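You operate a simulated robot arm through the tools that you are given. There is no shell and no other tool. Be economical: measure what you need, move in short steps, check, and stop when the job is done.

Carry out the task below with a simulated two-armed robot. There is one attempt and no reset: what you move stays moved.

## Task
Hold the blue bowl on the top of the sauce table steady with one hand and put the blue cup in it with the other. Then open the sauce bench drawer, take the tongs from the top of the sauce table and put it in the inside of the sauce bench drawer and shut the drawer again. Keep to this order.

The check looks at the end state, three seconds after you hand in, the way a careful person would. Anything else that was tipped, shoved, dropped, spilled or broken makes it a failure.

## Robot
Two 7-joint arms with two-finger parallel grippers on one trunk, on a base that drives. Base frame: it is fixed to the floor where the robot stands at the start and does not move with it; the origin is under the middle of the robot, x ahead of it, y to its left, z up. Units: mm, rad, N and s.
The left shoulder is at the start at [50, 209, 1196], the right one opposite. With the tool pointing down near the work surface each hand reaches from about 260 to 900 mm from the robot's upright axis, wherever it stands, measured 20 degrees to its own side. Places, roughly: blue cup (5x5x4 cm) [500, 100, 900]; inside of the sauce bench drawer [4300, 2900, 800]; sauce bench drawer [4200, 2900, 800]. Payload 4.4 kg a hand.
Tool frame (each hand has its own): the origin (TCP) lies between the finger pads and is the grasp point; the fingertips stand 23 mm ahead of it; z points along the fingers, y is the line along which they close. Largest opening 94 mm; finger width 38, thickness 10; the body of the gripper, 54 by 96 mm, starts 39 mm behind the TCP.
Orientation is that of the tool frame in the base frame, as a unit quaternion [w, x, y, z]. With the fingers straight down and closing along the base's y, the tool's x points along the base's -x, its y along +y and its z along -z.

## Interface
- The arms move only by the tool jog_arm. It takes "left_plan", "right_plan" or both (then of equal length, played together; a hand with none holds still); each is text: rows parted by semicolons, each of 7 numbers parted by spaces: the shift along the tool's x, y, z in m, then the turn, a rotation vector about the tool's x, y, z in rad, then the opening, from 0 (shut) to 1 (fully open). In form: x y z ax ay az grip; .... A call has 1 to 20 rows; each row shifts and turns the commanded pose from where the row before left it, along the tool's axes as they then stand. Rows are played at 5 a second. More than 50 mm and 0.15 rad between two rows, or a gripper value outside its range, and nothing of the call is played. Where a pose cannot be reached the arm comes as near as it can. A force on the tool above 40 N (or 10 N above the force at the start of the call, whichever is more), or a blocked arm, ends the call early, and 0.2 s more pass. The fingers move at their own pace (about 108 mm/s each) and stop on an object; they squeeze with about 41 N. The grip force told is the motor's: it shows also when the fingers shut on nothing. Time passes only in rows, and 0.2 s behind the last, so rows that do not move let the fingers close. The reply holds the time, the measured pose of the TCP, the force on the tool along the base axes, the opening and the grip force, in the units named above and with some noise, with the torque about the TCP (base axes, N m) and any sound that the robot's microphone picked up, and new pictures: "views" is both (left out), scene, wrist or none (wrist: the cameras of the hands that moved).
- Cameras (640 x 400 px; columns grow to the right, rows downward): "scene" is now at [164.3, 8.3, 1374.9]; the picture's right is [0.22, -0.98, 0.00], its down [-0.57, -0.13, -0.81] and it looks along [0.79, 0.18, -0.59] (base axes); focal length 282 px, centre (320, 200). "left" rides on the left gripper at [86, -16, -74] in its tool frame; the picture's right is [0.18, 0.98, 0.00], its down [-0.58, 0.11, -0.81] and it looks along [-0.79, 0.15, 0.59] (tool axes); focal length 243 px, centre (320, 200). "right" rides on the right gripper at [86, 16, -75] in its tool frame; the picture's right is [-0.18, 0.98, 0.00], its down [-0.58, -0.11, -0.81] and it looks along [-0.79, -0.15, 0.59] (tool axes); focal length 243 px, centre (320, 200). There is no depth. A picture from a camera that has moved, and an enlarged one, comes with that camera's place and axes in the base frame and with its lens. The place of the scene camera against the robot may be out by one fixed shift of up to 25 mm in any direction.
- slide_trunk(by): slides the trunk up (or, below 0, down) by that many mm; the arms and the scene camera ride with it, the base frame stays. It gives what a move gives, with no picture.
- roll_base(legs): drives the robot by 1 to 6 legs, each [ahead, left, turn to the left] in mm, mm and rad, along the robot's own axes; the way and the turn of a leg run together, so that a leg with both is an arc; at most 1500 mm and 3.142 rad a leg. The arms and the cameras ride along, it lands a little off, and it stops where it bumps. It gives what a move gives, and a new picture of the scene camera.
- pan_tilt(pan, tilt): turns the head with the scene camera to pan (to the left, within 1.396 rad either way) and tilt (down, from -0.506 to 1.204), counted from straight ahead of the robot. It gives what a move gives, and a new picture of the scene camera.
- zoom(camera, box): a new picture of the part [left, top, right, bottom] of that camera's present view, enlarged. It takes no simulated time.
- finish_job(): hands the job in; it is judged then, once.

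Go step by step. Nothing tells you exact positions but the pictures and the camera data: compare them with the known pose of the tool, close in by small moves and look again before you grip or let go. The budget is 165 turns and 260 pictures, counting those below and the enlarged ones. Unless the task says otherwise, let go and move clear before handing in, and close with one line.

The tools are called after "Call:" as name(argument=value, ...) on one line, values as JSON. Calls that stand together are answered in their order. jog_arm: Moves the arms, as the interface text tells. Its arguments: {"type":"object","properties":{"left_plan":{"type":"string"},"right_plan":{"type":"string"},"views":{"type":"string","enum":["both","scene","wrist","none"]}},"required":[]} The other tools are called the same way: slide_trunk (by) slides the trunk up or down; roll_base (legs) drives the base; pan_tilt (pan, tilt) turns the head that bears the scene camera; zoom (camera, box) takes an enlarged picture of a part of a camera's view; finish_job () hands the job in.

At the start:

```text
t: 0.0
left_tcp_pos: [552.9, 441.6, 1105.3]
left_tcp_rot: [0.0, 0.0, 1.0, 0.001]
left_contact_force: [0.2, -0.1, 0.0]
left_ft_torque: [0.0, -0.01, 0.02]
left_gripper_width: 93.9
left_finger_force: 0.1
right_tcp_pos: [673.8, -172.2, 1105.0]
right_tcp_rot: [0.0, 0.0, 1.0, -0.001]
right_contact_force: [0.2, 0.0, 0.1]
right_ft_torque: [-0.02, 0.05, 0.0]
right_gripper_width: 94.1
right_finger_force: 0.1
trunk travel left (down, up): [-275.0, 288.0]
robot x, y, heading: [0.0, -1.4, 0.001]
head pan, tilt: [0.222, 0.628]
```

scene: 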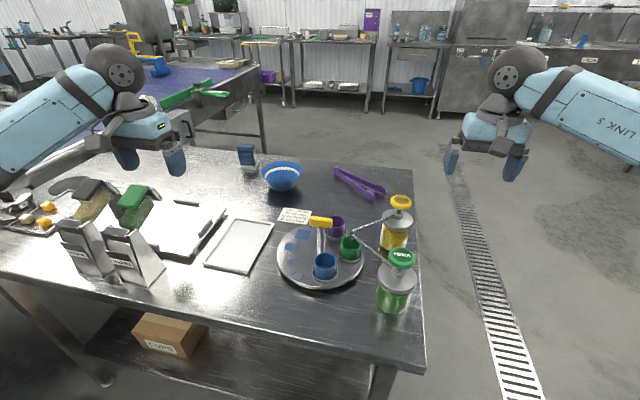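
right: 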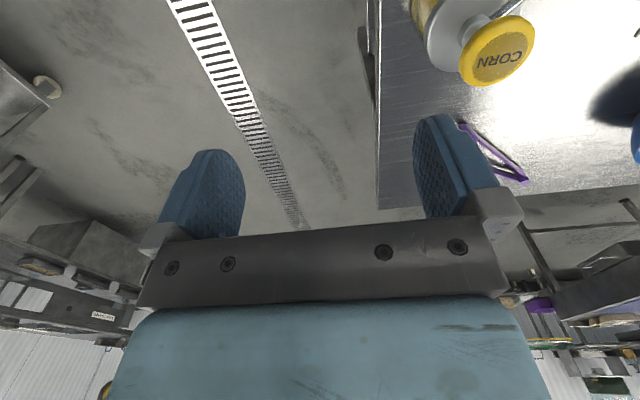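
left: 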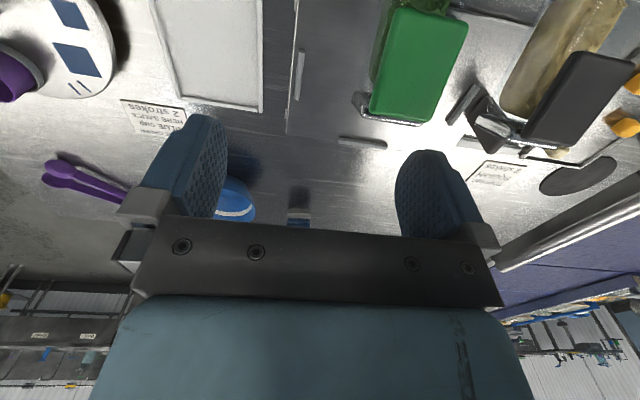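

The table's front edge is near x≈420, the cup stands on the tray near (570, 90), and the bowl is near (900, 300). I'll zoom in for detail before I move.

Call:
zoom(camera="scene", box=[220, 130, 430, 320])

Call:
zoom(camera="left", box=[0, 0, 320, 240])

```text
2.11 times, centred on (325, 225) of scene
camera zoom: at [164.3, 8.3, 1374.9], right [0.22, -0.98, 0.0], down [-0.57, -0.13, -0.81], along [0.79, 0.18, -0.59], focal length 593 px, centre (310, 147)
```

zoom: 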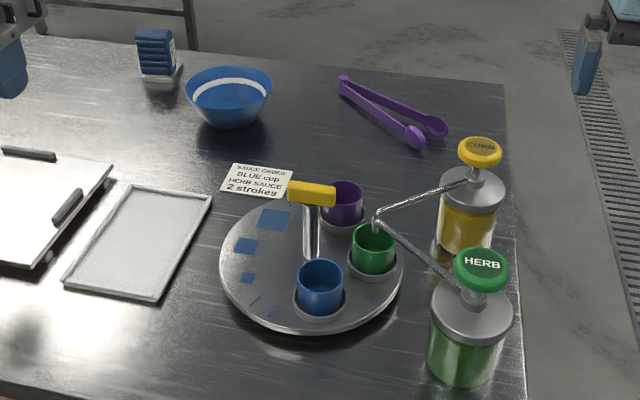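

```text
1.67 times, centred on (160, 120) of left
camera zoom: at [466.9, 425.3, 1179.4], right [-0.18, 0.98, 0.0], down [0.58, 0.11, 0.81], along [0.79, 0.15, -0.59], focal length 404 px, centre (587, 333)
```

zoom: 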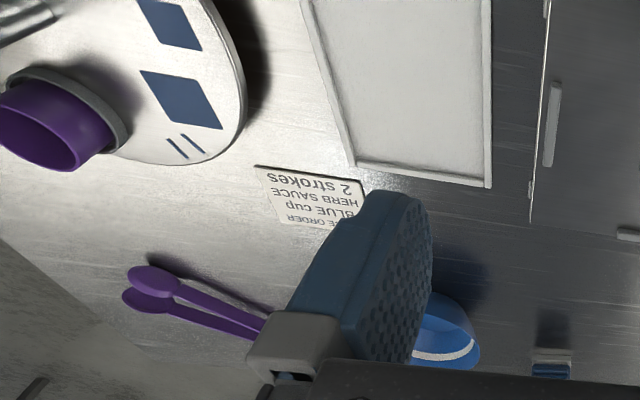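

The cup sits in a turntable socket beside the green cup and the bowl is beyond comfortable reach, so I want the base further left and a bit ahead. I'll check the floor first.

Call:
pan_tilt(pan=1.2, tilt=0.7)

Call:
pan_tilt(pan=0.3, tilt=1.2)

```text
t: 1.2
left_tcp_pos: [553.4, 442.3, 1105.5]
left_tcp_rot: [0.0, -0.001, 1.0, 0.0]
left_contact_force: [0.0, -0.6, -0.5]
left_ft_torque: [-0.03, -0.01, 0.0]
left_gripper_width: 93.7
left_finger_force: 0.0
right_tcp_pos: [673.9, -172.1, 1105.3]
right_tcp_rot: [-0.001, -0.001, 1.0, 0.001]
right_contact_force: [0.1, 0.5, 0.4]
right_ft_torque: [0.0, -0.02, 0.03]
right_gripper_width: 94.0
right_finger_force: 0.0
trunk travel left (down, up): [-275.0, 288.0]
robot x, y, heading: [0.9, 0.2, -0.002]
head pan, tilt: [1.201, 0.7]
camera scene: at [109.8, 68.2, 1368.7], right [0.93, -0.36, 0.0], down [-0.23, -0.6, -0.77], along [0.28, 0.71, -0.64], focal length 282 px, centre (320, 200)
```

scene: 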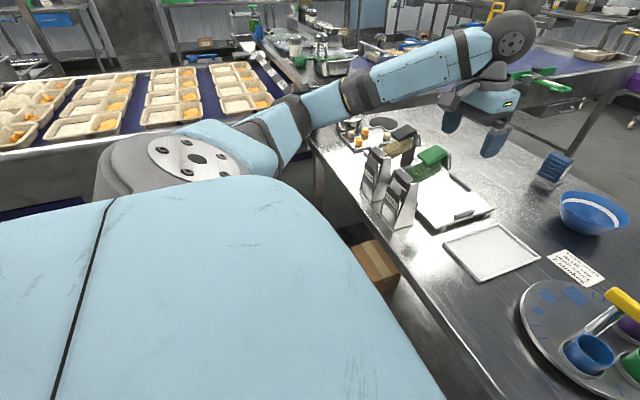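

```text
t: 2.5
left_tcp_pos: [553.2, 441.8, 1104.2]
left_tcp_rot: [0.0, 0.0, 1.0, 0.0]
left_contact_force: [-0.9, -0.4, -0.1]
left_ft_torque: [0.02, 0.03, -0.03]
left_gripper_width: 94.1
left_finger_force: 0.0
right_tcp_pos: [674.5, -171.2, 1105.2]
right_tcp_rot: [-0.001, 0.0, 1.0, 0.0]
right_contact_force: [0.4, 0.1, 0.4]
right_ft_torque: [0.01, -0.01, -0.02]
right_gripper_width: 94.0
right_finger_force: 0.1
trunk travel left (down, up): [-275.0, 288.0]
robot x, y, heading: [1.1, 1.6, 0.001]
head pan, tilt: [0.3, 1.201]
camera scene: at [132.4, 5.6, 1332.8], right [0.3, -0.96, 0.0], down [-0.89, -0.28, -0.36], along [0.35, 0.11, -0.93], focal length 282 px, centre (320, 200)
```

scene: 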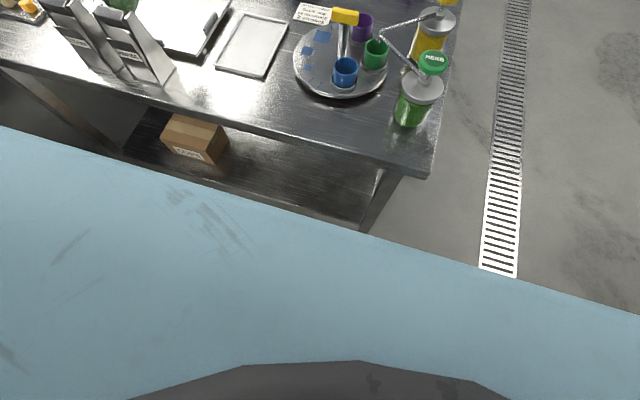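

Everything on this table (cup, bowl, tongs) is easier to reach from its right-hand end, where the floor is clear. I'll raise the trunk a little, then drive round to stand at about (800, -650) facing +y.

Call:
slide_trunk(by=80)

Call:
pan_tilt(pan=-0.9, tilt=0.6)

```text
t: 3.6
left_tcp_pos: [552.6, 441.4, 1184.9]
left_tcp_rot: [0.0, 0.0, 1.0, 0.0]
left_contact_force: [0.0, -0.6, -0.3]
left_ft_torque: [-0.02, 0.02, -0.04]
left_gripper_width: 94.0
left_finger_force: 0.2
right_tcp_pos: [675.4, -172.2, 1184.8]
right_tcp_rot: [0.001, 0.001, 1.0, -0.001]
right_contact_force: [0.2, -0.6, -0.1]
right_ft_torque: [-0.02, -0.01, -0.02]
right_gripper_width: 94.3
right_finger_force: 0.0
trunk travel left (down, up): [-355.0, 208.0]
robot x, y, heading: [-1.5, 4.0, 0.002]
head pan, tilt: [0.3, 1.201]
```

```text
t: 5.0
left_tcp_pos: [552.2, 441.4, 1185.6]
left_tcp_rot: [-0.001, -0.001, 1.0, 0.0]
left_contact_force: [0.9, 0.0, -0.2]
left_ft_torque: [-0.04, 0.0, 0.01]
left_gripper_width: 93.9
left_finger_force: 0.0
right_tcp_pos: [673.8, -172.2, 1184.8]
right_tcp_rot: [0.0, -0.001, 1.0, -0.001]
right_contact_force: [1.0, -0.1, -0.1]
right_ft_torque: [0.03, 0.01, -0.01]
right_gripper_width: 93.9
right_finger_force: 0.1
trunk travel left (down, up): [-355.0, 208.0]
robot x, y, heading: [0.3, 0.5, 0.001]
head pan, tilt: [-0.901, 0.6]
camera scene: at [133.9, -80.2, 1457.3], right [-0.78, -0.62, 0.0], down [-0.35, 0.44, -0.82], along [0.51, -0.65, -0.57], focal length 282 px, centre (320, 200)
```

scene: 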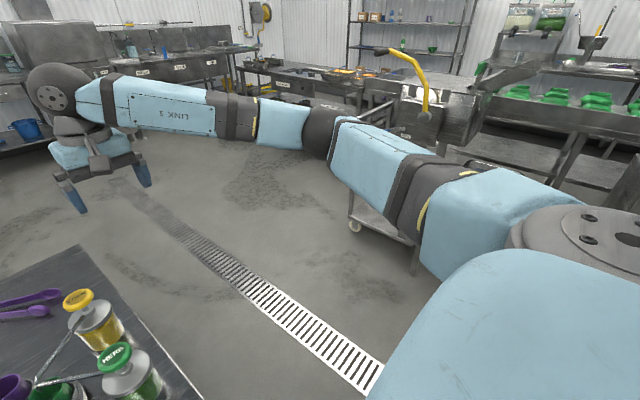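

The floor on the right is clear out to about y=-1450. I'm driving now.

Call:
roll_base(legs=[[0, -640, 0], [800, 0, 0], [0, 0, 1.571]])

Call:
pan_tilt(pan=0.0, tilt=0.75)

```text
t: 18.9
left_tcp_pos: [354.4, -95.6, 1186.1]
left_tcp_rot: [0.001, 0.708, -0.706, 0.0]
left_contact_force: [-0.4, 0.4, 0.7]
left_ft_torque: [0.0, -0.02, 0.01]
left_gripper_width: 94.1
left_finger_force: 0.0
right_tcp_pos: [967.0, 28.0, 1185.2]
right_tcp_rot: [0.001, 0.708, -0.706, 0.0]
right_contact_force: [0.0, -0.1, 0.5]
right_ft_torque: [0.01, -0.02, -0.02]
right_gripper_width: 94.1
right_finger_force: 0.1
trunk travel left (down, up): [-355.0, 208.0]
robot x, y, heading: [800.7, -649.0, 1.581]
head pan, tilt: [-0.901, 0.6]
camera scene: at [877.7, -535.3, 1457.4], right [0.62, -0.78, 0.0], down [-0.44, -0.35, -0.83], along [0.65, 0.51, -0.56], focal length 282 px, centre (320, 200)
```

scene: 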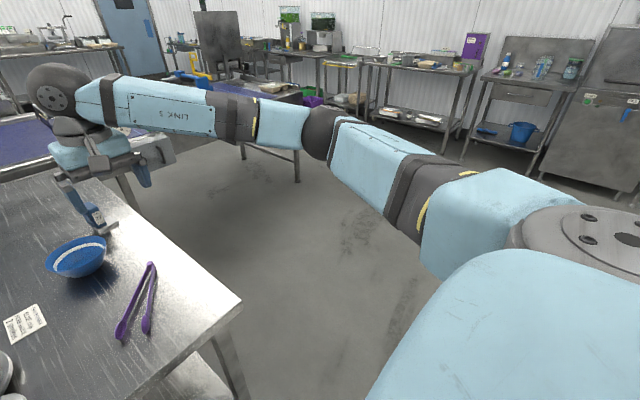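

```text
t: 20.1
left_tcp_pos: [353.6, -94.7, 1186.6]
left_tcp_rot: [0.001, 0.709, -0.705, 0.001]
left_contact_force: [-0.5, 0.3, 0.6]
left_ft_torque: [0.0, 0.0, 0.0]
left_gripper_width: 94.2
left_finger_force: 0.1
right_tcp_pos: [967.4, 27.5, 1185.0]
right_tcp_rot: [0.0, 0.708, -0.706, 0.0]
right_contact_force: [0.1, -0.3, -0.3]
right_ft_torque: [0.04, 0.02, 0.02]
right_gripper_width: 94.1
right_finger_force: 0.1
trunk travel left (down, up): [-355.0, 208.0]
robot x, y, heading: [798.0, -645.8, 1.572]
head pan, tilt: [0.0, 0.75]
camera scene: at [808.4, -507.5, 1444.5], right [1.0, 0.0, 0.0], down [0.0, -0.68, -0.73], along [0.0, 0.73, -0.68], focal length 282 px, centre (320, 200)
```

scene: 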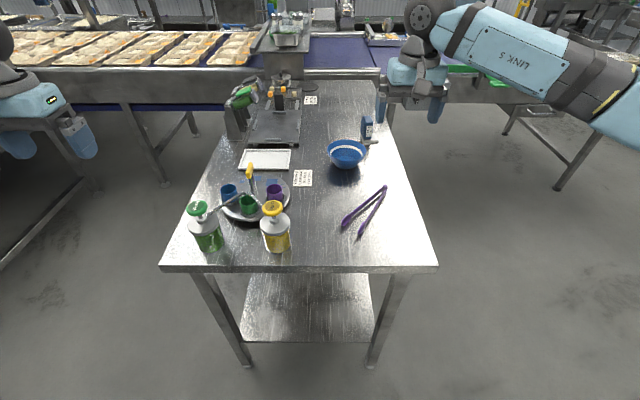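

From this end everything is visible. I'll move closer to the table, then zoom in on the turntable.

Call:
roll_base(legs=[[80, 0, 0]])

Call:
zoom(camera="scene", box=[160, 130, 420, 290])

Call:
pan_tilt(pan=0.25, tilt=0.9)

Call:
zoom(camera="scene", box=[240, 120, 400, 220])

```text
t: 21.1
left_tcp_pos: [354.1, -15.6, 1184.5]
left_tcp_rot: [0.001, 0.708, -0.707, -0.001]
left_contact_force: [0.4, 0.5, -0.1]
left_ft_torque: [-0.02, 0.01, 0.01]
left_gripper_width: 93.9
left_finger_force: 0.1
right_tcp_pos: [968.5, 107.0, 1184.6]
right_tcp_rot: [0.0, -0.707, 0.708, 0.0]
right_contact_force: [0.2, 0.2, -0.6]
right_ft_torque: [-0.02, -0.02, 0.03]
right_gripper_width: 94.2
right_finger_force: 0.0
trunk travel left (down, up): [-355.0, 208.0]
robot x, y, heading: [802.6, -571.0, 1.572]
head pan, tilt: [0.0, 0.75]
camera scene: at [808.3, -428.6, 1444.5], right [1.0, 0.0, 0.0], down [0.0, -0.68, -0.73], along [0.0, 0.73, -0.68], focal length 282 px, centre (320, 200)
```

scene: 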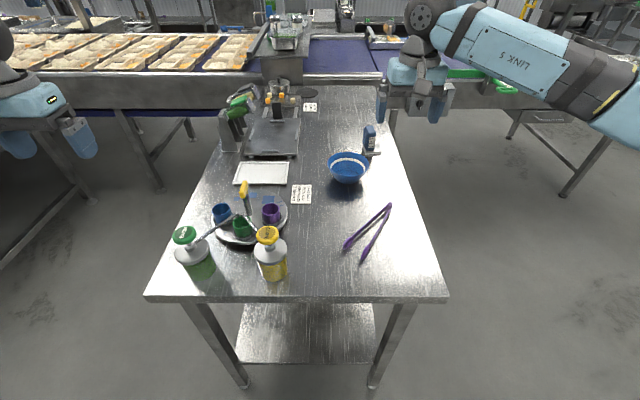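

```text
2.46 times, centred on (290, 210) of scene
camera zoom: at [808.3, -428.6, 1444.5], right [1.0, 0.0, 0.0], down [0.0, -0.68, -0.73], along [0.0, 0.73, -0.68], focal length 693 px, centre (394, 175)
```

zoom: 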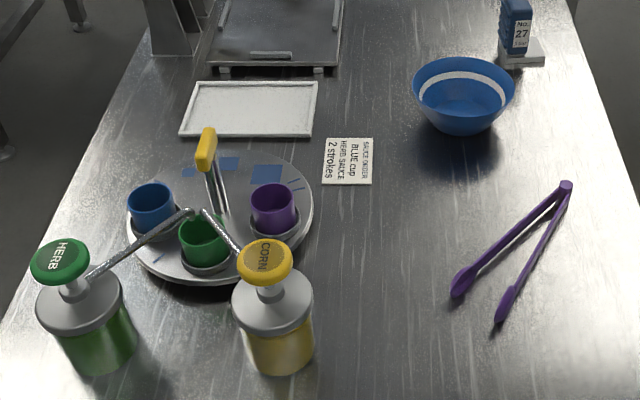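

```text
t: 21.9
left_tcp_pos: [354.2, -17.2, 1185.9]
left_tcp_rot: [0.0, 0.707, -0.707, 0.0]
left_contact_force: [-0.3, -0.2, -0.4]
left_ft_torque: [0.01, -0.04, -0.02]
left_gripper_width: 94.0
left_finger_force: 0.1
right_tcp_pos: [967.8, 105.1, 1186.4]
right_tcp_rot: [0.0, 0.708, -0.706, 0.0]
right_contact_force: [-0.2, -0.7, -0.8]
right_ft_torque: [0.02, -0.02, -0.01]
right_gripper_width: 94.0
right_finger_force: 0.0
trunk travel left (down, up): [-355.0, 208.0]
robot x, y, heading: [797.8, -564.3, 1.576]
head pan, tilt: [0.25, 0.901]
camera scene: at [789.8, -438.9, 1432.6], right [0.97, 0.25, 0.0], down [0.19, -0.76, -0.62], along [-0.15, 0.6, -0.78], focal length 282 px, centre (320, 200)
```

scene: 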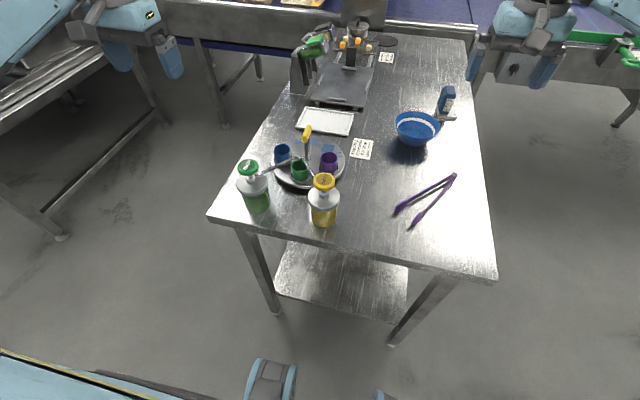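

```text
4.00 times, centred on (320, 170) of scene
camera zoom: at [789.8, -438.9, 1432.6], right [0.97, 0.25, 0.0], down [0.19, -0.76, -0.62], along [-0.15, 0.6, -0.78], focal length 1127 px, centre (320, 320)
```

zoom: 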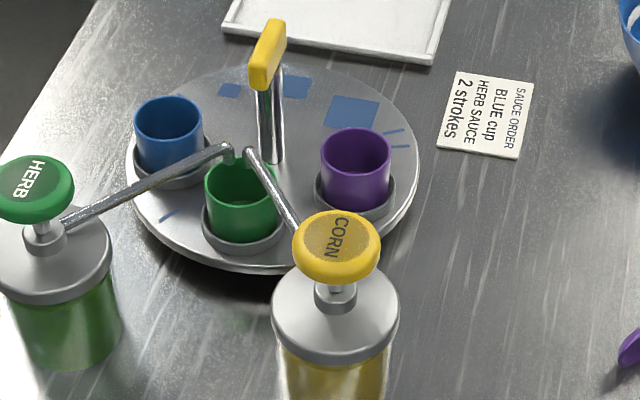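

The blue cup is at the left of the turntable, with the T-handle and spouts nearby. I'm moving the left hand to hover short of it for an accurate wrist view.

Call:
jog_arm(left_plan="0 -0.04 0.007 0 0 0 1;0 -0.04 0.007 0 0 0 1;0 -0.04 0.007 0 0 0 1;0 -0.04 0.007 0 0 0 1;0 -0.037 0.008 0 0 0 1;0 0 0 0 0 0 1", views="wrist")

Call:
zoom(camera="left", box=[180, 0, 500, 200])

```text
t: 23.3
left_tcp_pos: [552.3, -17.2, 1148.9]
left_tcp_rot: [0.0, 0.707, -0.707, 0.0]
left_contact_force: [-0.1, 0.6, 0.3]
left_ft_torque: [0.01, -0.03, 0.0]
left_gripper_width: 94.0
left_finger_force: 0.1
right_tcp_pos: [966.7, 105.8, 1185.0]
right_tcp_rot: [0.0, 0.708, -0.707, 0.0]
right_contact_force: [0.5, -0.1, -0.5]
right_ft_torque: [0.02, 0.0, 0.0]
right_gripper_width: 94.2
right_finger_force: 0.0
trunk travel left (down, up): [-355.0, 208.0]
robot x, y, heading: [801.4, -568.0, 1.573]
head pan, tilt: [0.25, 0.901]
camera left: at [568.8, -103.1, 1222.4], right [-0.98, -0.19, 0.0], down [-0.11, 0.58, 0.81], along [-0.15, 0.79, -0.59], focal length 243 px, centre (320, 200)
```

left: 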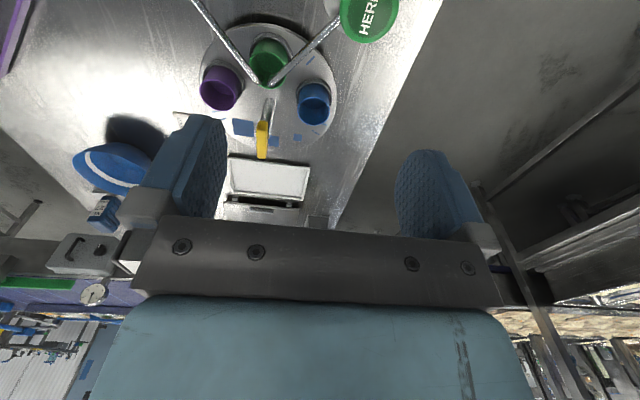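

```text
2.00 times, centred on (340, 100) of left
camera zoom: at [568.8, -103.1, 1222.4], right [-0.98, -0.19, 0.0], down [-0.11, 0.58, 0.81], along [-0.15, 0.79, -0.59], focal length 485 px, centre (280, 400)
```

zoom: 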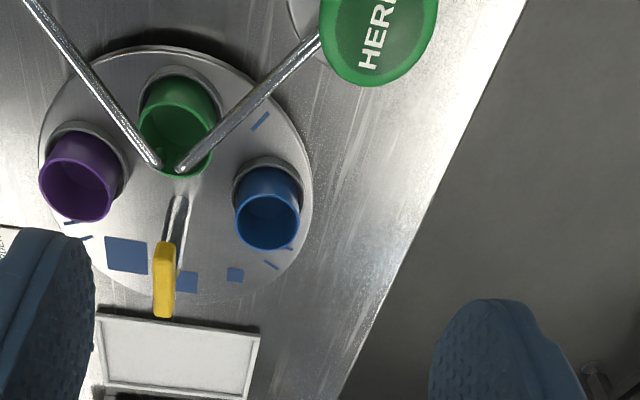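

Wrist view puts the cup rim near (537, 108, 898) and the green cup near (605, 58), with the post at x≈607. Closing along base y is the clear direction, so I'll turn the hand 90° and look again from the left side.

Call:
jog_arm(left_plan="-0.042 0.035 0.01 0 0 0 1;-0.042 0.035 0.01 0 0 0 1;-0.042 0.035 0.01 0 0 0 1;0 0 0.003 0 0 0.1428 1;0 0 0.003 0 0 0.1428 1;0 0 0.003 0 0 0.1428 1;0 0 0.003 0 0 0.1428 1;0 0 0.003 0 0 0.1428 1;0 0 0.003 0 0 0.1428 1;0 0 0.003 0 0 0.1428 1;0 0 0.003 0 0 0.1428 1;0 0 0.003 0 0 0.1428 1;0 0 0.003 0 0 0.1428 1;0 0 0.003 0 0 0.1428 1;0 0 0 0 0 0 0.8", views="wrist")

Call:
zoom(camera="left", box=[180, 0, 500, 200])

```text
refused: row 1 steps farther than a row can; nothing moved
```

```text
2.00 times, centred on (340, 100) of left
camera zoom: at [568.8, -103.1, 1222.4], right [-0.98, -0.19, 0.0], down [-0.11, 0.58, 0.81], along [-0.15, 0.79, -0.59], focal length 485 px, centre (280, 400)
```

zoom: 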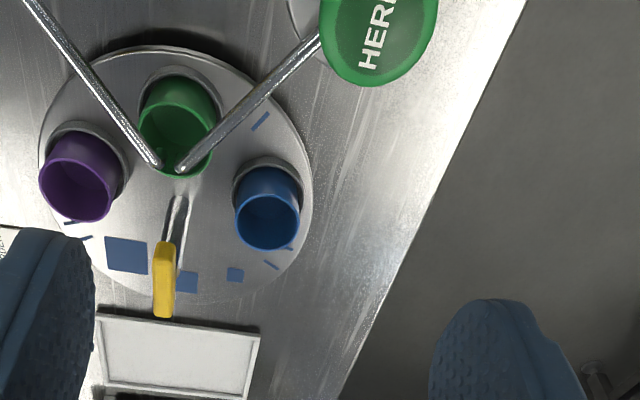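

The first step was slightly too long, so nothing moved. I'll retry with four shorter steps.

Call:
jog_arm(left_plan="-0.0315 0.026 0.008 0 0 0 1;-0.0315 0.026 0.008 0 0 0 1;-0.0315 0.026 0.007 0 0 0 1;-0.0315 0.027 0.007 0 0 0 1;0 0 0.003 0 0 0.1428 1;0 0 0.003 0 0 0.1428 1;0 0 0.003 0 0 0.1428 1;0 0 0.003 0 0 0.1428 1;0 0 0.003 0 0 0.1428 1;0 0 0.003 0 0 0.1428 1;0 0 0.003 0 0 0.1428 1;0 0 0.003 0 0 0.1428 1;0 0 0.003 0 0 0.1428 1;0 0 0.003 0 0 0.1428 1;0 0 0.003 0 0 0.1428 1;0 0 0 0 0 0 0.8", views="none")

Call:
zoom(camera="left", box=[160, 0, 480, 200])

```text
t: 26.7
left_tcp_pos: [446.0, 110.2, 1087.3]
left_tcp_rot: [0.0, 0.001, 1.0, 0.001]
left_contact_force: [-0.8, -0.3, -0.1]
left_ft_torque: [0.01, 0.0, 0.03]
left_gripper_width: 75.2
left_finger_force: 0.1
right_tcp_pos: [967.0, 105.4, 1184.9]
right_tcp_rot: [0.0, 0.708, -0.706, 0.0]
right_contact_force: [0.3, -0.1, 0.4]
right_ft_torque: [0.01, -0.01, 0.01]
right_gripper_width: 94.2
right_finger_force: 0.1
trunk travel left (down, up): [-355.0, 208.0]
robot x, y, heading: [796.3, -570.7, 1.577]
head pan, tilt: [0.25, 0.901]
```

```text
2.00 times, centred on (320, 100) of left
camera zoom: at [360.0, 93.3, 1160.7], right [-0.18, 0.98, 0.0], down [0.58, 0.11, 0.81], along [0.79, 0.15, -0.59], focal length 485 px, centre (320, 400)
```

zoom: 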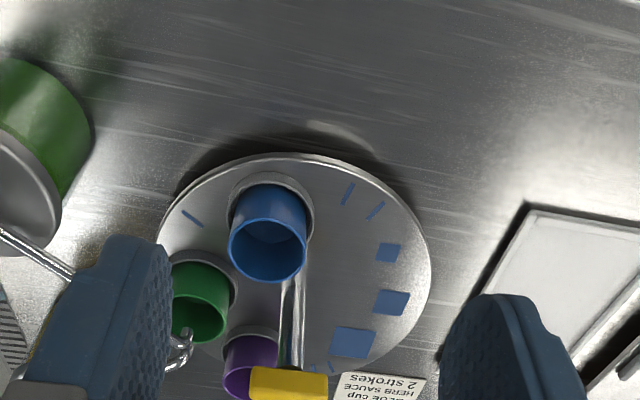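

Triangulating the two wrist views gives the rim at about (539, 96, 918). I'm moving over it and down to z≈985 to check alignment.

Call:
jog_arm(left_plan="-0.031 -0.0046 0.01 0 0 0 0.8;-0.031 -0.0046 0.01 0 0 0 0.8;-0.031 -0.0045 0.01 0 0 0 0.8;0 0 0.036 0 0 0 0.8;0 0 0.036 0 0 0 0.8;0 0 0 0 0 0 0.8", views="wrist")

Call:
zoom(camera="left", box=[160, 0, 480, 200])

Call:
zoom(camera="scene", box=[220, 90, 380, 220])

```text
t: 28.1
left_tcp_pos: [540.0, 96.2, 984.9]
left_tcp_rot: [0.0, -0.001, 1.0, 0.0]
left_contact_force: [-0.3, 0.1, 1.0]
left_ft_torque: [0.02, -0.01, 0.01]
left_gripper_width: 75.1
left_finger_force: 0.0
right_tcp_pos: [967.9, 105.7, 1185.0]
right_tcp_rot: [0.0, 0.708, -0.706, 0.0]
right_contact_force: [-0.5, -0.8, 0.1]
right_ft_torque: [0.0, 0.02, -0.03]
right_gripper_width: 94.0
right_finger_force: 0.0
trunk travel left (down, up): [-355.0, 208.0]
robot x, y, heading: [795.1, -570.4, 1.576]
head pan, tilt: [0.25, 0.901]
camera left: at [454.1, 79.2, 1058.6], right [-0.19, 0.98, 0.0], down [0.58, 0.11, 0.81], along [0.79, 0.15, -0.59], focal length 243 px, centre (320, 200)
```

left: 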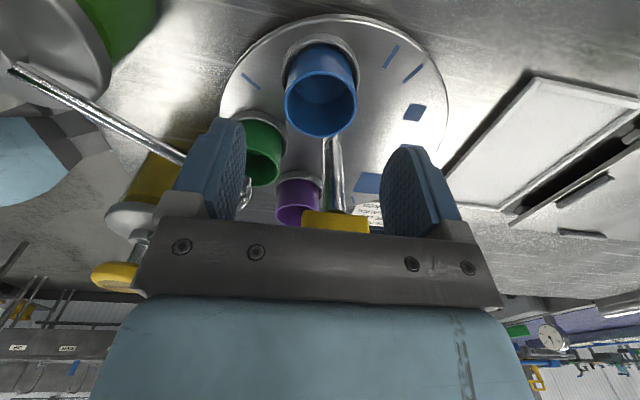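

```text
2.00 times, centred on (320, 100) of left
camera zoom: at [454.1, 79.2, 1058.6], right [-0.19, 0.98, 0.0], down [0.58, 0.11, 0.81], along [0.79, 0.15, -0.59], focal length 485 px, centre (320, 400)
```

zoom: 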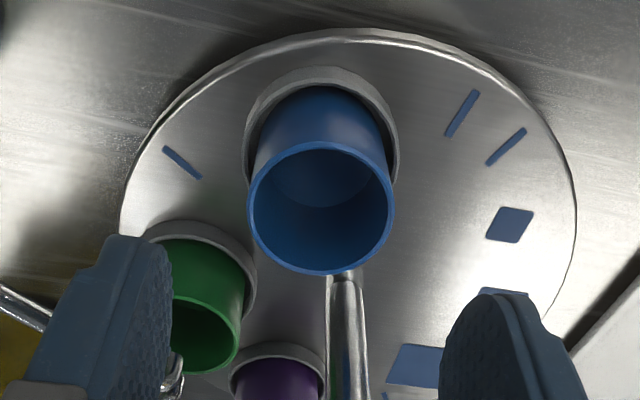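

```text
3.08 times, centred on (300, 155) of scene
camera zoom: at [789.9, -439.0, 1432.6], right [0.97, 0.25, 0.0], down [0.19, -0.76, -0.62], along [-0.15, 0.6, -0.78], focal length 867 px, centre (382, 338)
```

zoom: 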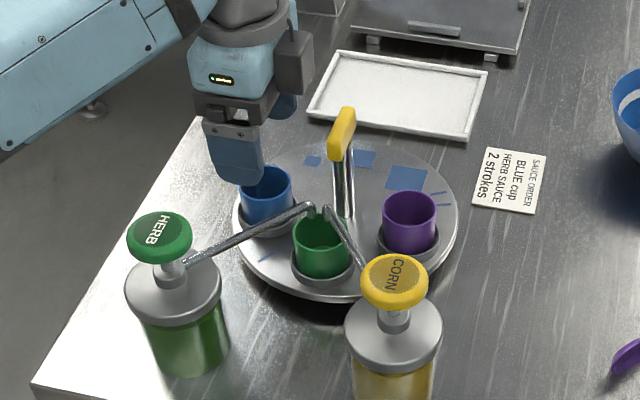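

Alignment is good (rim at 540, 96, 918). I'm shifting 4 mm away from the T-handle, lowering to z≈916 and closing.

Call:
jog_arm(left_plan="0.004 0 0.023 0 0 0 0.8;0 0 0.023 0 0 0 0.8;0 0 0.023 0 0 0 0.8;0 0 0 0 0 0 0.8", views="wrist")

Call:
zoom(camera="scene", box=[220, 90, 380, 220])

```text
t: 29.1
left_tcp_pos: [534.0, 95.6, 916.9]
left_tcp_rot: [-0.001, -0.001, 1.0, 0.0]
left_contact_force: [0.4, 0.2, -0.1]
left_ft_torque: [0.02, 0.01, -0.01]
left_gripper_width: 75.3
left_finger_force: 0.1
right_tcp_pos: [967.5, 106.8, 1185.8]
right_tcp_rot: [0.0, 0.707, -0.707, -0.001]
right_contact_force: [-0.4, 0.0, 0.6]
right_ft_torque: [-0.01, 0.03, 0.07]
right_gripper_width: 94.1
right_finger_force: 0.0
trunk travel left (down, up): [-355.0, 208.0]
robot x, y, heading: [795.4, -569.6, 1.576]
head pan, tilt: [0.25, 0.901]
camera left: at [448.2, 79.3, 990.3], right [-0.19, 0.98, 0.0], down [0.58, 0.11, 0.81], along [0.79, 0.15, -0.59], focal length 243 px, centre (320, 200)
```

left: 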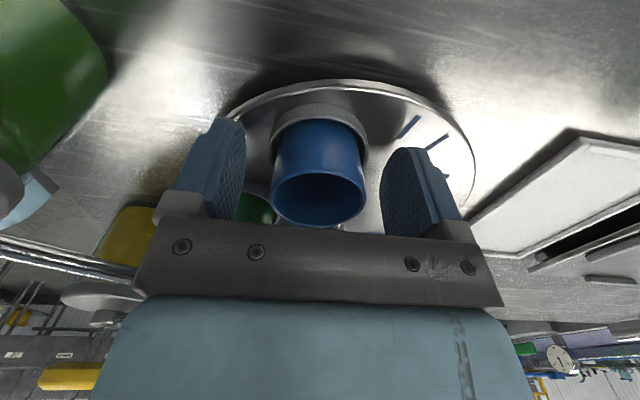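

```text
3.08 times, centred on (300, 155) of scene
camera zoom: at [789.8, -439.0, 1432.6], right [0.97, 0.25, 0.0], down [0.2, -0.76, -0.62], along [-0.15, 0.6, -0.78], focal length 867 px, centre (382, 338)
```

zoom: 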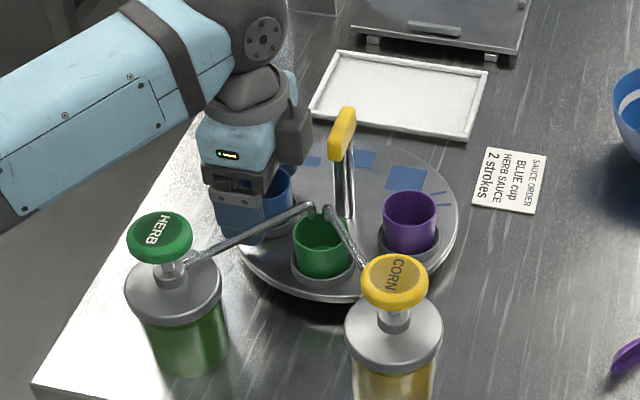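

No contact, and the cup is centred between the fingers. I'm closing on it.

Call:
jog_arm(left_plan="0 0.001 0 0 0 0 0.6;0 0 0 0 0 0 0.45;0 0 0 0 0 0 0.3;0 0 0 0 0 0 0.3", views="wrist")

```text
t: 30.1
left_tcp_pos: [533.9, 96.5, 916.1]
left_tcp_rot: [0.0, -0.001, 1.0, 0.0]
left_contact_force: [-3.8, -6.6, -1.5]
left_ft_torque: [-0.17, -0.23, -0.33]
left_gripper_width: 55.9
left_finger_force: 45.0
right_tcp_pos: [968.3, 105.7, 1185.8]
right_tcp_rot: [0.0, 0.708, -0.706, 0.0]
right_contact_force: [0.3, 0.3, -0.3]
right_ft_torque: [0.0, -0.01, -0.02]
right_gripper_width: 93.9
right_finger_force: 0.0
trunk travel left (down, up): [-355.0, 208.0]
robot x, y, heading: [794.0, -569.5, 1.572]
head pan, tilt: [0.25, 0.901]
camera left: at [447.8, 79.9, 990.2], right [-0.19, 0.98, 0.0], down [0.58, 0.11, 0.81], along [0.79, 0.15, -0.59], focal length 243 px, centre (320, 200)
```

left: 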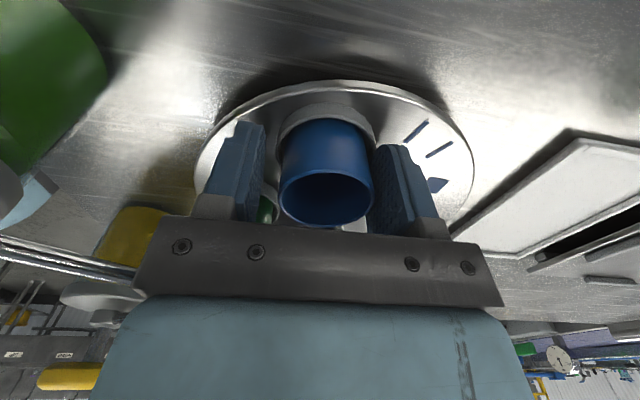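

The fingers stopped at 56 mm, wider than the 46 mm cup, so they're on the socket ring. I'm opening, rising 9 mm and gripping again.

Call:
jog_arm(left_plan="0 0 0 0 0 0 0.8;0 0 0 0 0 0 0.8;0 0 -0.009 0 0 0 0.8;0 0.001 0 0 0 0 0.6;0 0 0 0 0 0 0.5;0 0 0 0 0 0 0.3;0 0 0 0 0 0 0.3", views="wrist")

```text
t: 31.7
left_tcp_pos: [534.8, 99.7, 924.7]
left_tcp_rot: [-0.001, -0.002, 1.0, 0.0]
left_contact_force: [-0.7, 0.3, -1.2]
left_ft_torque: [0.0, 0.02, 0.01]
left_gripper_width: 43.8
left_finger_force: 41.2
right_tcp_pos: [967.0, 106.0, 1185.7]
right_tcp_rot: [0.0, 0.708, -0.707, -0.001]
right_contact_force: [-0.2, -0.4, -0.2]
right_ft_torque: [0.01, -0.02, 0.01]
right_gripper_width: 94.0
right_finger_force: 0.0
trunk travel left (down, up): [-355.0, 208.0]
robot x, y, heading: [796.2, -568.4, 1.574]
head pan, tilt: [0.25, 0.901]
camera left: at [448.8, 82.2, 998.6], right [-0.19, 0.98, 0.0], down [0.58, 0.11, 0.81], along [0.79, 0.15, -0.59], focal length 243 px, centre (320, 200)
```

left: 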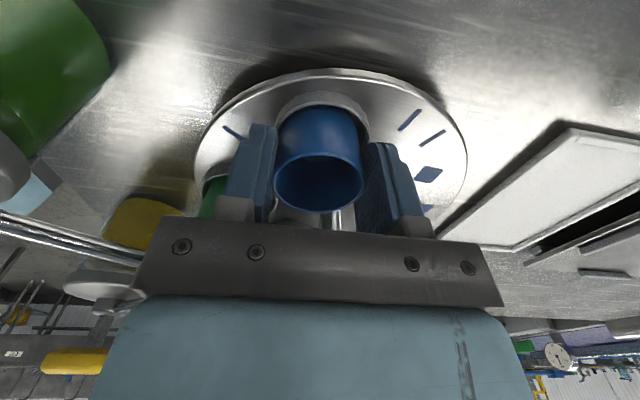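

The grip is now 44 mm wide and on the cup. I'm lifting it straight up.

Call:
jog_arm(left_plan="0 0 -0.01 0 0 0 0.3;0 0 -0.015 0 0 0 0.3;0 0 -0.025 0 0 0 0.3;0 0 -0.04 0 0 0 0.3;0 0 -0.04 0 0 0 0.3;0 0 -0.045 0 0 0 0.3", views="both")

```text
t: 33.1
left_tcp_pos: [537.3, 99.0, 1099.9]
left_tcp_rot: [-0.001, 0.0, 1.0, -0.001]
left_contact_force: [0.2, -1.2, -0.1]
left_ft_torque: [-0.01, 0.01, 0.0]
left_gripper_width: 28.1
left_finger_force: 0.2
right_tcp_pos: [967.2, 106.5, 1184.3]
right_tcp_rot: [0.0, 0.708, -0.706, -0.001]
right_contact_force: [0.5, 0.7, 0.0]
right_ft_torque: [-0.02, 0.02, 0.06]
right_gripper_width: 93.6
right_finger_force: 0.1
trunk travel left (down, up): [-355.0, 208.0]
robot x, y, heading: [796.1, -568.5, 1.575]
head pan, tilt: [0.25, 0.901]
camera scene: at [790.4, -439.4, 1432.6], right [0.97, 0.25, 0.0], down [0.19, -0.76, -0.62], along [-0.15, 0.6, -0.78], focal length 282 px, centre (320, 200)
camera left: at [452.0, 83.1, 1174.8], right [-0.19, 0.98, 0.0], down [0.58, 0.11, 0.81], along [0.79, 0.15, -0.59], focal length 243 px, centre (320, 200)
```

scene: 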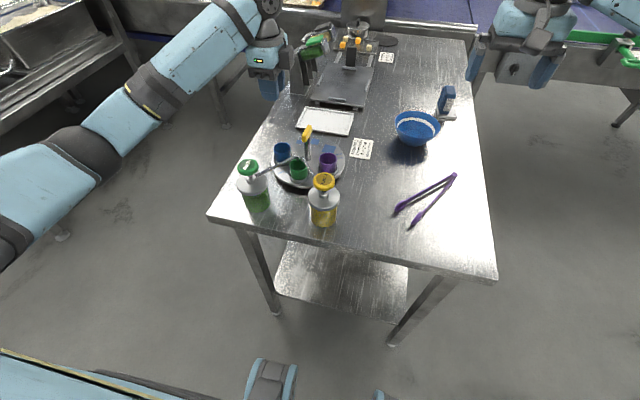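
left: 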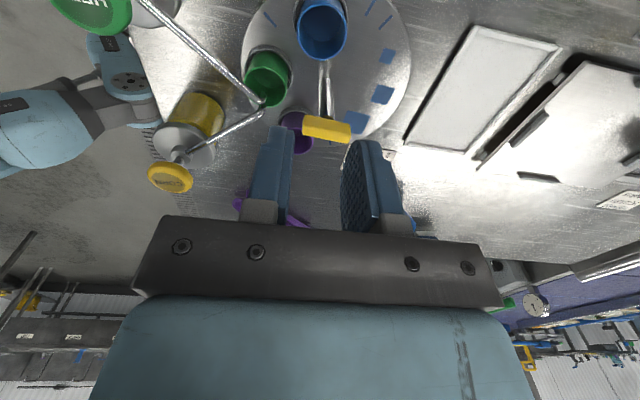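

The cup slipped out and still sits in its socket. I'll check it from here and regrip centred on it, lifting more gently.

Call:
zoom(camera="left", box=[160, 0, 480, 200])

Call:
zoom(camera="scene", box=[240, 120, 400, 220])

```text
2.00 times, centred on (320, 100) of left
camera zoom: at [452.0, 83.1, 1174.8], right [-0.19, 0.98, 0.0], down [0.58, 0.11, 0.81], along [0.79, 0.15, -0.59], focal length 485 px, centre (320, 400)
```

zoom: 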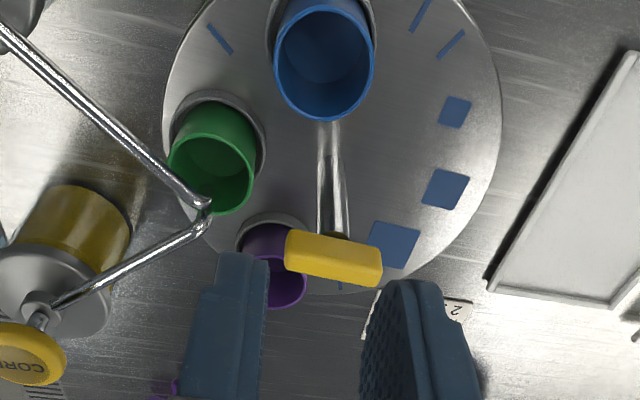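

```text
4.00 times, centred on (320, 170) of scene
camera zoom: at [790.4, -439.4, 1432.6], right [0.97, 0.25, 0.0], down [0.19, -0.76, -0.62], along [-0.15, 0.6, -0.78], focal length 1127 px, centre (320, 320)
```

zoom: 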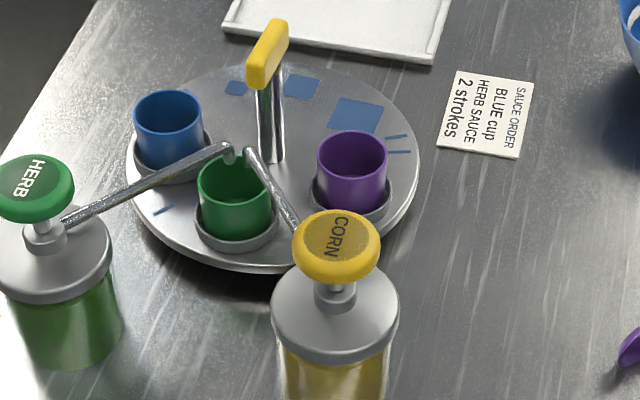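

The turntable only nudged a few mm and the cup is now at about (536, 101). I'll reopen and regrip at z≈921 with full closing force, then lift slowly.

Call:
jog_arm(left_plan="0 0.002 0.02 0 0 0 0.8;0 0 0.045 0 0 0 0.8;0 0 0.045 0 0 0 0.8;0 0 0.045 0 0 0 0.8;0 0 0.024 0 0 0 0.8;0 0 0 0 0 0 0.8;0 0 0 0 0 0 0.6;0 0 0 0 0 0 0;0 0 0 0 0 0 0;0 0 0 0 0 0 0", views="wrist")

```text
t: 35.3
left_tcp_pos: [536.5, 100.8, 919.9]
left_tcp_rot: [0.001, -0.001, 1.0, 0.0]
left_contact_force: [0.3, -0.3, 0.0]
left_ft_torque: [-0.02, 0.0, -0.01]
left_gripper_width: 43.7
left_finger_force: 40.5
right_tcp_pos: [966.5, 105.6, 1185.0]
right_tcp_rot: [0.0, 0.708, -0.707, 0.0]
right_contact_force: [-0.3, 0.4, 0.4]
right_ft_torque: [-0.01, -0.02, -0.01]
right_gripper_width: 93.5
right_finger_force: 0.0
trunk travel left (down, up): [-355.0, 208.0]
robot x, y, heading: [796.4, -570.4, 1.569]
head pan, tilt: [0.25, 0.901]
camera left: at [450.5, 83.9, 994.5], right [-0.19, 0.98, 0.0], down [0.58, 0.11, 0.81], along [0.79, 0.15, -0.59], focal length 243 px, centre (320, 200)
```

left: 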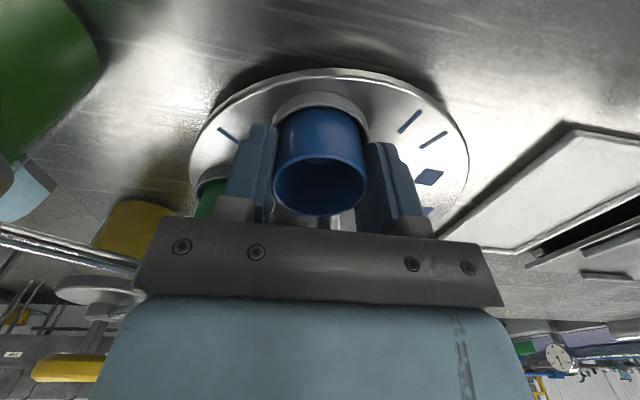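

The grip is on the cup at 43.7 mm. I'm easing the turntable back about 4 mm, then lifting slowly.

Call:
jog_arm(left_plan="-0.001 -0.002 0 0 0 0 0;-0.002 -0.002 0 0 0 0 0;0 0 -0.003 0 0 0 0;0 0 -0.004 0 0 0 0;0 0 -0.004 0 0 0 0;0 0 -0.005 0 0 0 0;0 0 -0.006 0 0 0 0;0 0 -0.006 0 0 0 0", views="wrist")

```text
t: 37.1
left_tcp_pos: [539.2, 98.5, 948.7]
left_tcp_rot: [0.0, -0.002, 1.0, 0.0]
left_contact_force: [-0.1, 0.4, -0.2]
left_ft_torque: [0.01, 0.01, -0.01]
left_gripper_width: 43.5
left_finger_force: 41.1
right_tcp_pos: [967.6, 106.9, 1186.6]
right_tcp_rot: [0.0, 0.708, -0.707, 0.0]
right_contact_force: [0.0, 0.8, -0.9]
right_ft_torque: [0.0, -0.01, -0.01]
right_gripper_width: 94.0
right_finger_force: 0.1
trunk travel left (down, up): [-355.0, 208.0]
robot x, y, heading: [796.4, -566.1, 1.571]
head pan, tilt: [0.25, 0.901]
camera left: at [452.2, 80.5, 1023.0], right [-0.19, 0.98, 0.0], down [0.58, 0.11, 0.81], along [0.79, 0.15, -0.59], focal length 243 px, centre (320, 200)
```

left: 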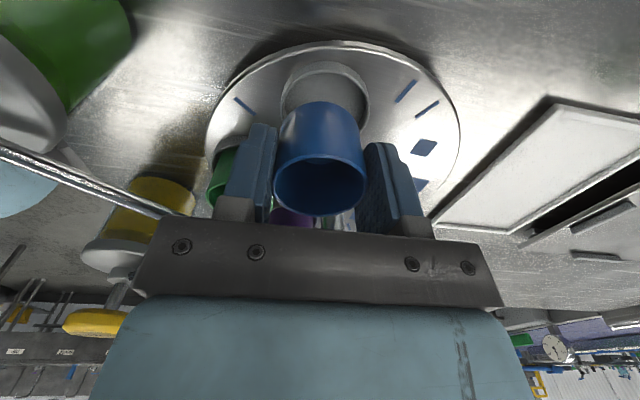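

The cup is in hand. I'm lifting it well clear, then looking right to check the floor for the drive to the table's far long side.

Call:
jog_arm(left_plan="0 0 -0.01 0 0 0 0;0 0 -0.015 0 0 0 0;0 0 -0.02 0 0 0 0;0 0 -0.025 0 0 0 0;0 0 -0.025 0 0 0 0;0 0 -0.025 0 0 0 0;0 0 -0.025 0 0 0 0;0 0 -0.025 0 0 0 0;0 0 -0.02 0 0 0 0", views="wrist")

Call:
pan_tilt(pan=-0.7, tilt=0.5)

```text
t: 39.1
left_tcp_pos: [538.3, 97.5, 1139.4]
left_tcp_rot: [0.0, -0.001, 1.0, 0.0]
left_contact_force: [-0.1, 0.6, -0.3]
left_ft_torque: [0.0, 0.03, 0.0]
left_gripper_width: 43.6
left_finger_force: 41.2
right_tcp_pos: [968.4, 103.9, 1185.2]
right_tcp_rot: [0.0, 0.708, -0.706, 0.0]
right_contact_force: [-0.1, 0.0, -1.1]
right_ft_torque: [0.03, -0.01, 0.0]
right_gripper_width: 94.2
right_finger_force: 0.1
trunk travel left (down, up): [-355.0, 208.0]
robot x, y, heading: [797.4, -569.0, 1.575]
head pan, tilt: [0.25, 0.901]
camera left: at [452.3, 81.2, 1213.5], right [-0.19, 0.98, 0.0], down [0.58, 0.11, 0.81], along [0.79, 0.15, -0.59], focal length 243 px, centre (320, 200)
```

left: 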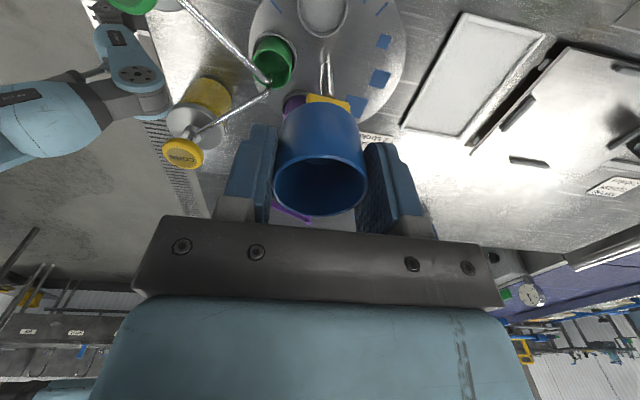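

```text
t: 40.3
left_tcp_pos: [537.7, 98.6, 1139.4]
left_tcp_rot: [0.0, 0.0, 1.0, 0.001]
left_contact_force: [-0.2, 0.2, 0.1]
left_ft_torque: [-0.07, 0.0, 0.01]
left_gripper_width: 44.0
left_finger_force: 40.9
right_tcp_pos: [967.8, 105.2, 1184.1]
right_tcp_rot: [0.0, 0.707, -0.707, -0.001]
right_contact_force: [-0.8, -1.7, -0.2]
right_ft_torque: [-0.03, 0.01, -0.02]
right_gripper_width: 93.9
right_finger_force: 0.1
trunk travel left (down, up): [-355.0, 208.0]
robot x, y, heading: [797.4, -566.7, 1.574]
head pan, tilt: [-0.7, 0.499]
camera scene: at [866.9, -442.1, 1466.4], right [0.77, -0.64, 0.0], down [-0.31, -0.37, -0.88], along [0.56, 0.67, -0.48], focal length 282 px, centre (320, 200)
```

scene: 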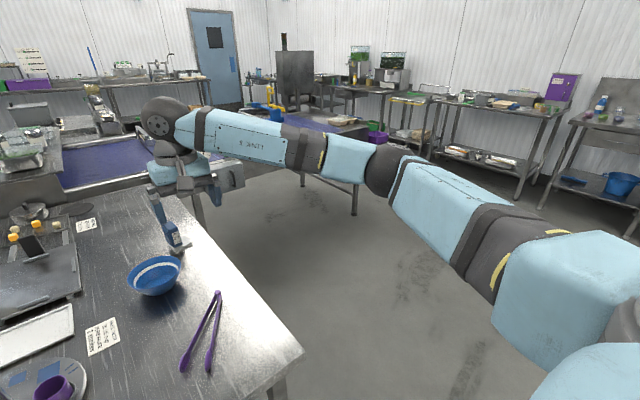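

The +x side is clear. I'm driving back, right, ahead, then turning to face the table (-x).

Call:
roll_base(legs=[[-200, 0, 0], [0, -720, 0], [1030, 0, 0], [0, 0, 1.571]])

Call:
pan_tilt(pan=0.0, tilt=0.85)

```text
t: 57.1
left_tcp_pos: [859.3, 15.4, 1138.9]
left_tcp_rot: [0.0, -0.701, 0.713, 0.0]
left_contact_force: [0.1, -0.3, -0.2]
left_ft_torque: [0.04, 0.01, -0.03]
left_gripper_width: 43.8
left_finger_force: 41.1
right_tcp_pos: [860.2, 445.6, 1185.0]
right_tcp_rot: [0.0, 1.0, -0.011, -0.001]
right_contact_force: [1.2, 0.3, 0.5]
right_ft_torque: [0.01, -0.01, -0.03]
right_gripper_width: 93.9
right_finger_force: 0.1
trunk travel left (down, up): [-355.0, 208.0]
robot x, y, heading: [1529.9, 257.2, 3.119]
head pan, tilt: [-0.7, 0.499]
camera scene: at [1406.7, 309.5, 1466.4], right [0.66, 0.75, 0.0], down [0.36, -0.32, -0.88], along [-0.66, 0.58, -0.48], focal length 282 px, centre (320, 200)
```

scene: 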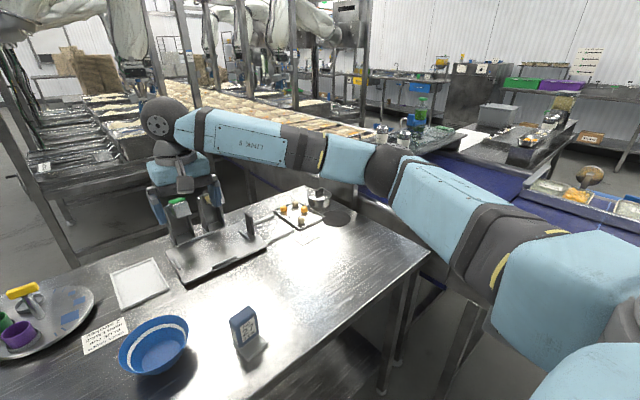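

```text
t: 58.2
left_tcp_pos: [859.6, 14.8, 1139.0]
left_tcp_rot: [0.001, -0.7, 0.714, 0.001]
left_contact_force: [0.4, 0.6, -0.1]
left_ft_torque: [0.01, -0.02, 0.01]
left_gripper_width: 43.9
left_finger_force: 41.0
right_tcp_pos: [859.7, 444.4, 1184.8]
right_tcp_rot: [0.0, 1.0, -0.011, 0.0]
right_contact_force: [-0.5, 0.3, 0.4]
right_ft_torque: [0.01, 0.0, -0.01]
right_gripper_width: 94.2
right_finger_force: 0.0
trunk travel left (down, up): [-355.0, 208.0]
robot x, y, heading: [1529.9, 263.2, 3.115]
head pan, tilt: [0.0, 0.85]
camera scene: at [1396.9, 251.2, 1436.5], right [0.02, 1.0, 0.0], down [0.75, -0.02, -0.66], along [-0.66, 0.01, -0.75], focal length 282 px, centre (320, 200)
```

scene: 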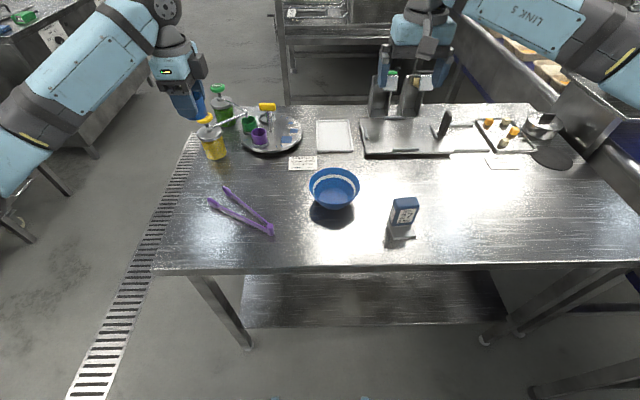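

I'm now facing the table with the bowl near (904, 291), the tongs front-left and the card stand to the right. I'm moving the right hand back over the near side to measure the bowl with its camera.

Call:
jog_arm(right_plan="0.03 0.028 0.008 0 0 0 1;0.03 0.028 0.008 0 0 0 1;0.03 0.028 0.008 0 0 0 1;0.03 0.028 0.008 0 0 0 1;0 0 0 0 0 0 0.6", views="none")

Call:
zoom(camera="right", box=[160, 0, 480, 200])

Call:
zoom(camera="scene", box=[200, 120, 440, 270])

```text
t: 59.4
left_tcp_pos: [858.9, 15.1, 1140.3]
left_tcp_rot: [0.0, -0.7, 0.714, 0.0]
left_contact_force: [-0.6, 0.8, -0.3]
left_ft_torque: [0.01, 0.01, -0.02]
left_gripper_width: 43.9
left_finger_force: 40.6
right_tcp_pos: [977.4, 329.3, 1152.6]
right_tcp_rot: [0.0, 1.0, -0.011, 0.0]
right_contact_force: [0.3, 0.3, -0.3]
right_ft_torque: [0.06, 0.02, -0.01]
right_gripper_width: 56.4
right_finger_force: 0.1
trunk travel left (down, up): [-355.0, 208.0]
robot x, y, heading: [1531.4, 255.8, 3.115]
head pan, tilt: [0.0, 0.85]
```

```text
2.00 times, centred on (320, 100) of right
camera zoom: at [1063.7, 312.5, 1227.5], right [-0.2, -0.98, 0.0], down [-0.58, 0.12, 0.81], along [-0.79, 0.16, -0.59], focal length 485 px, centre (320, 400)
```

zoom: 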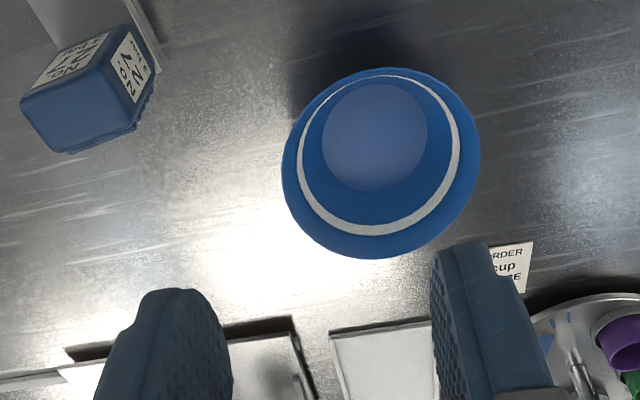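

```text
2.67 times, centred on (320, 195) of scene
camera zoom: at [1396.7, 252.0, 1436.4], right [0.02, 1.0, 0.0], down [0.75, -0.02, -0.66], along [-0.66, 0.01, -0.75], focal length 751 px, centre (320, 213)
```

zoom: 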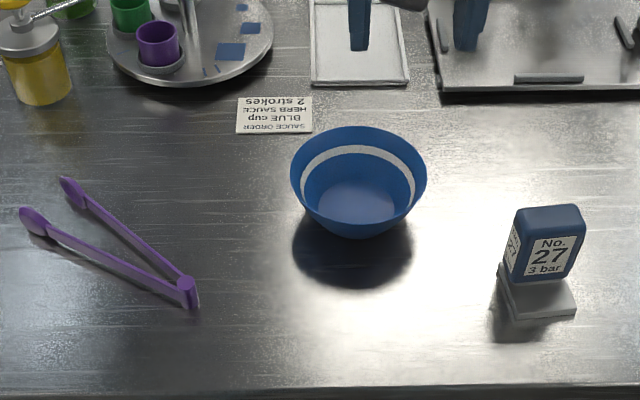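

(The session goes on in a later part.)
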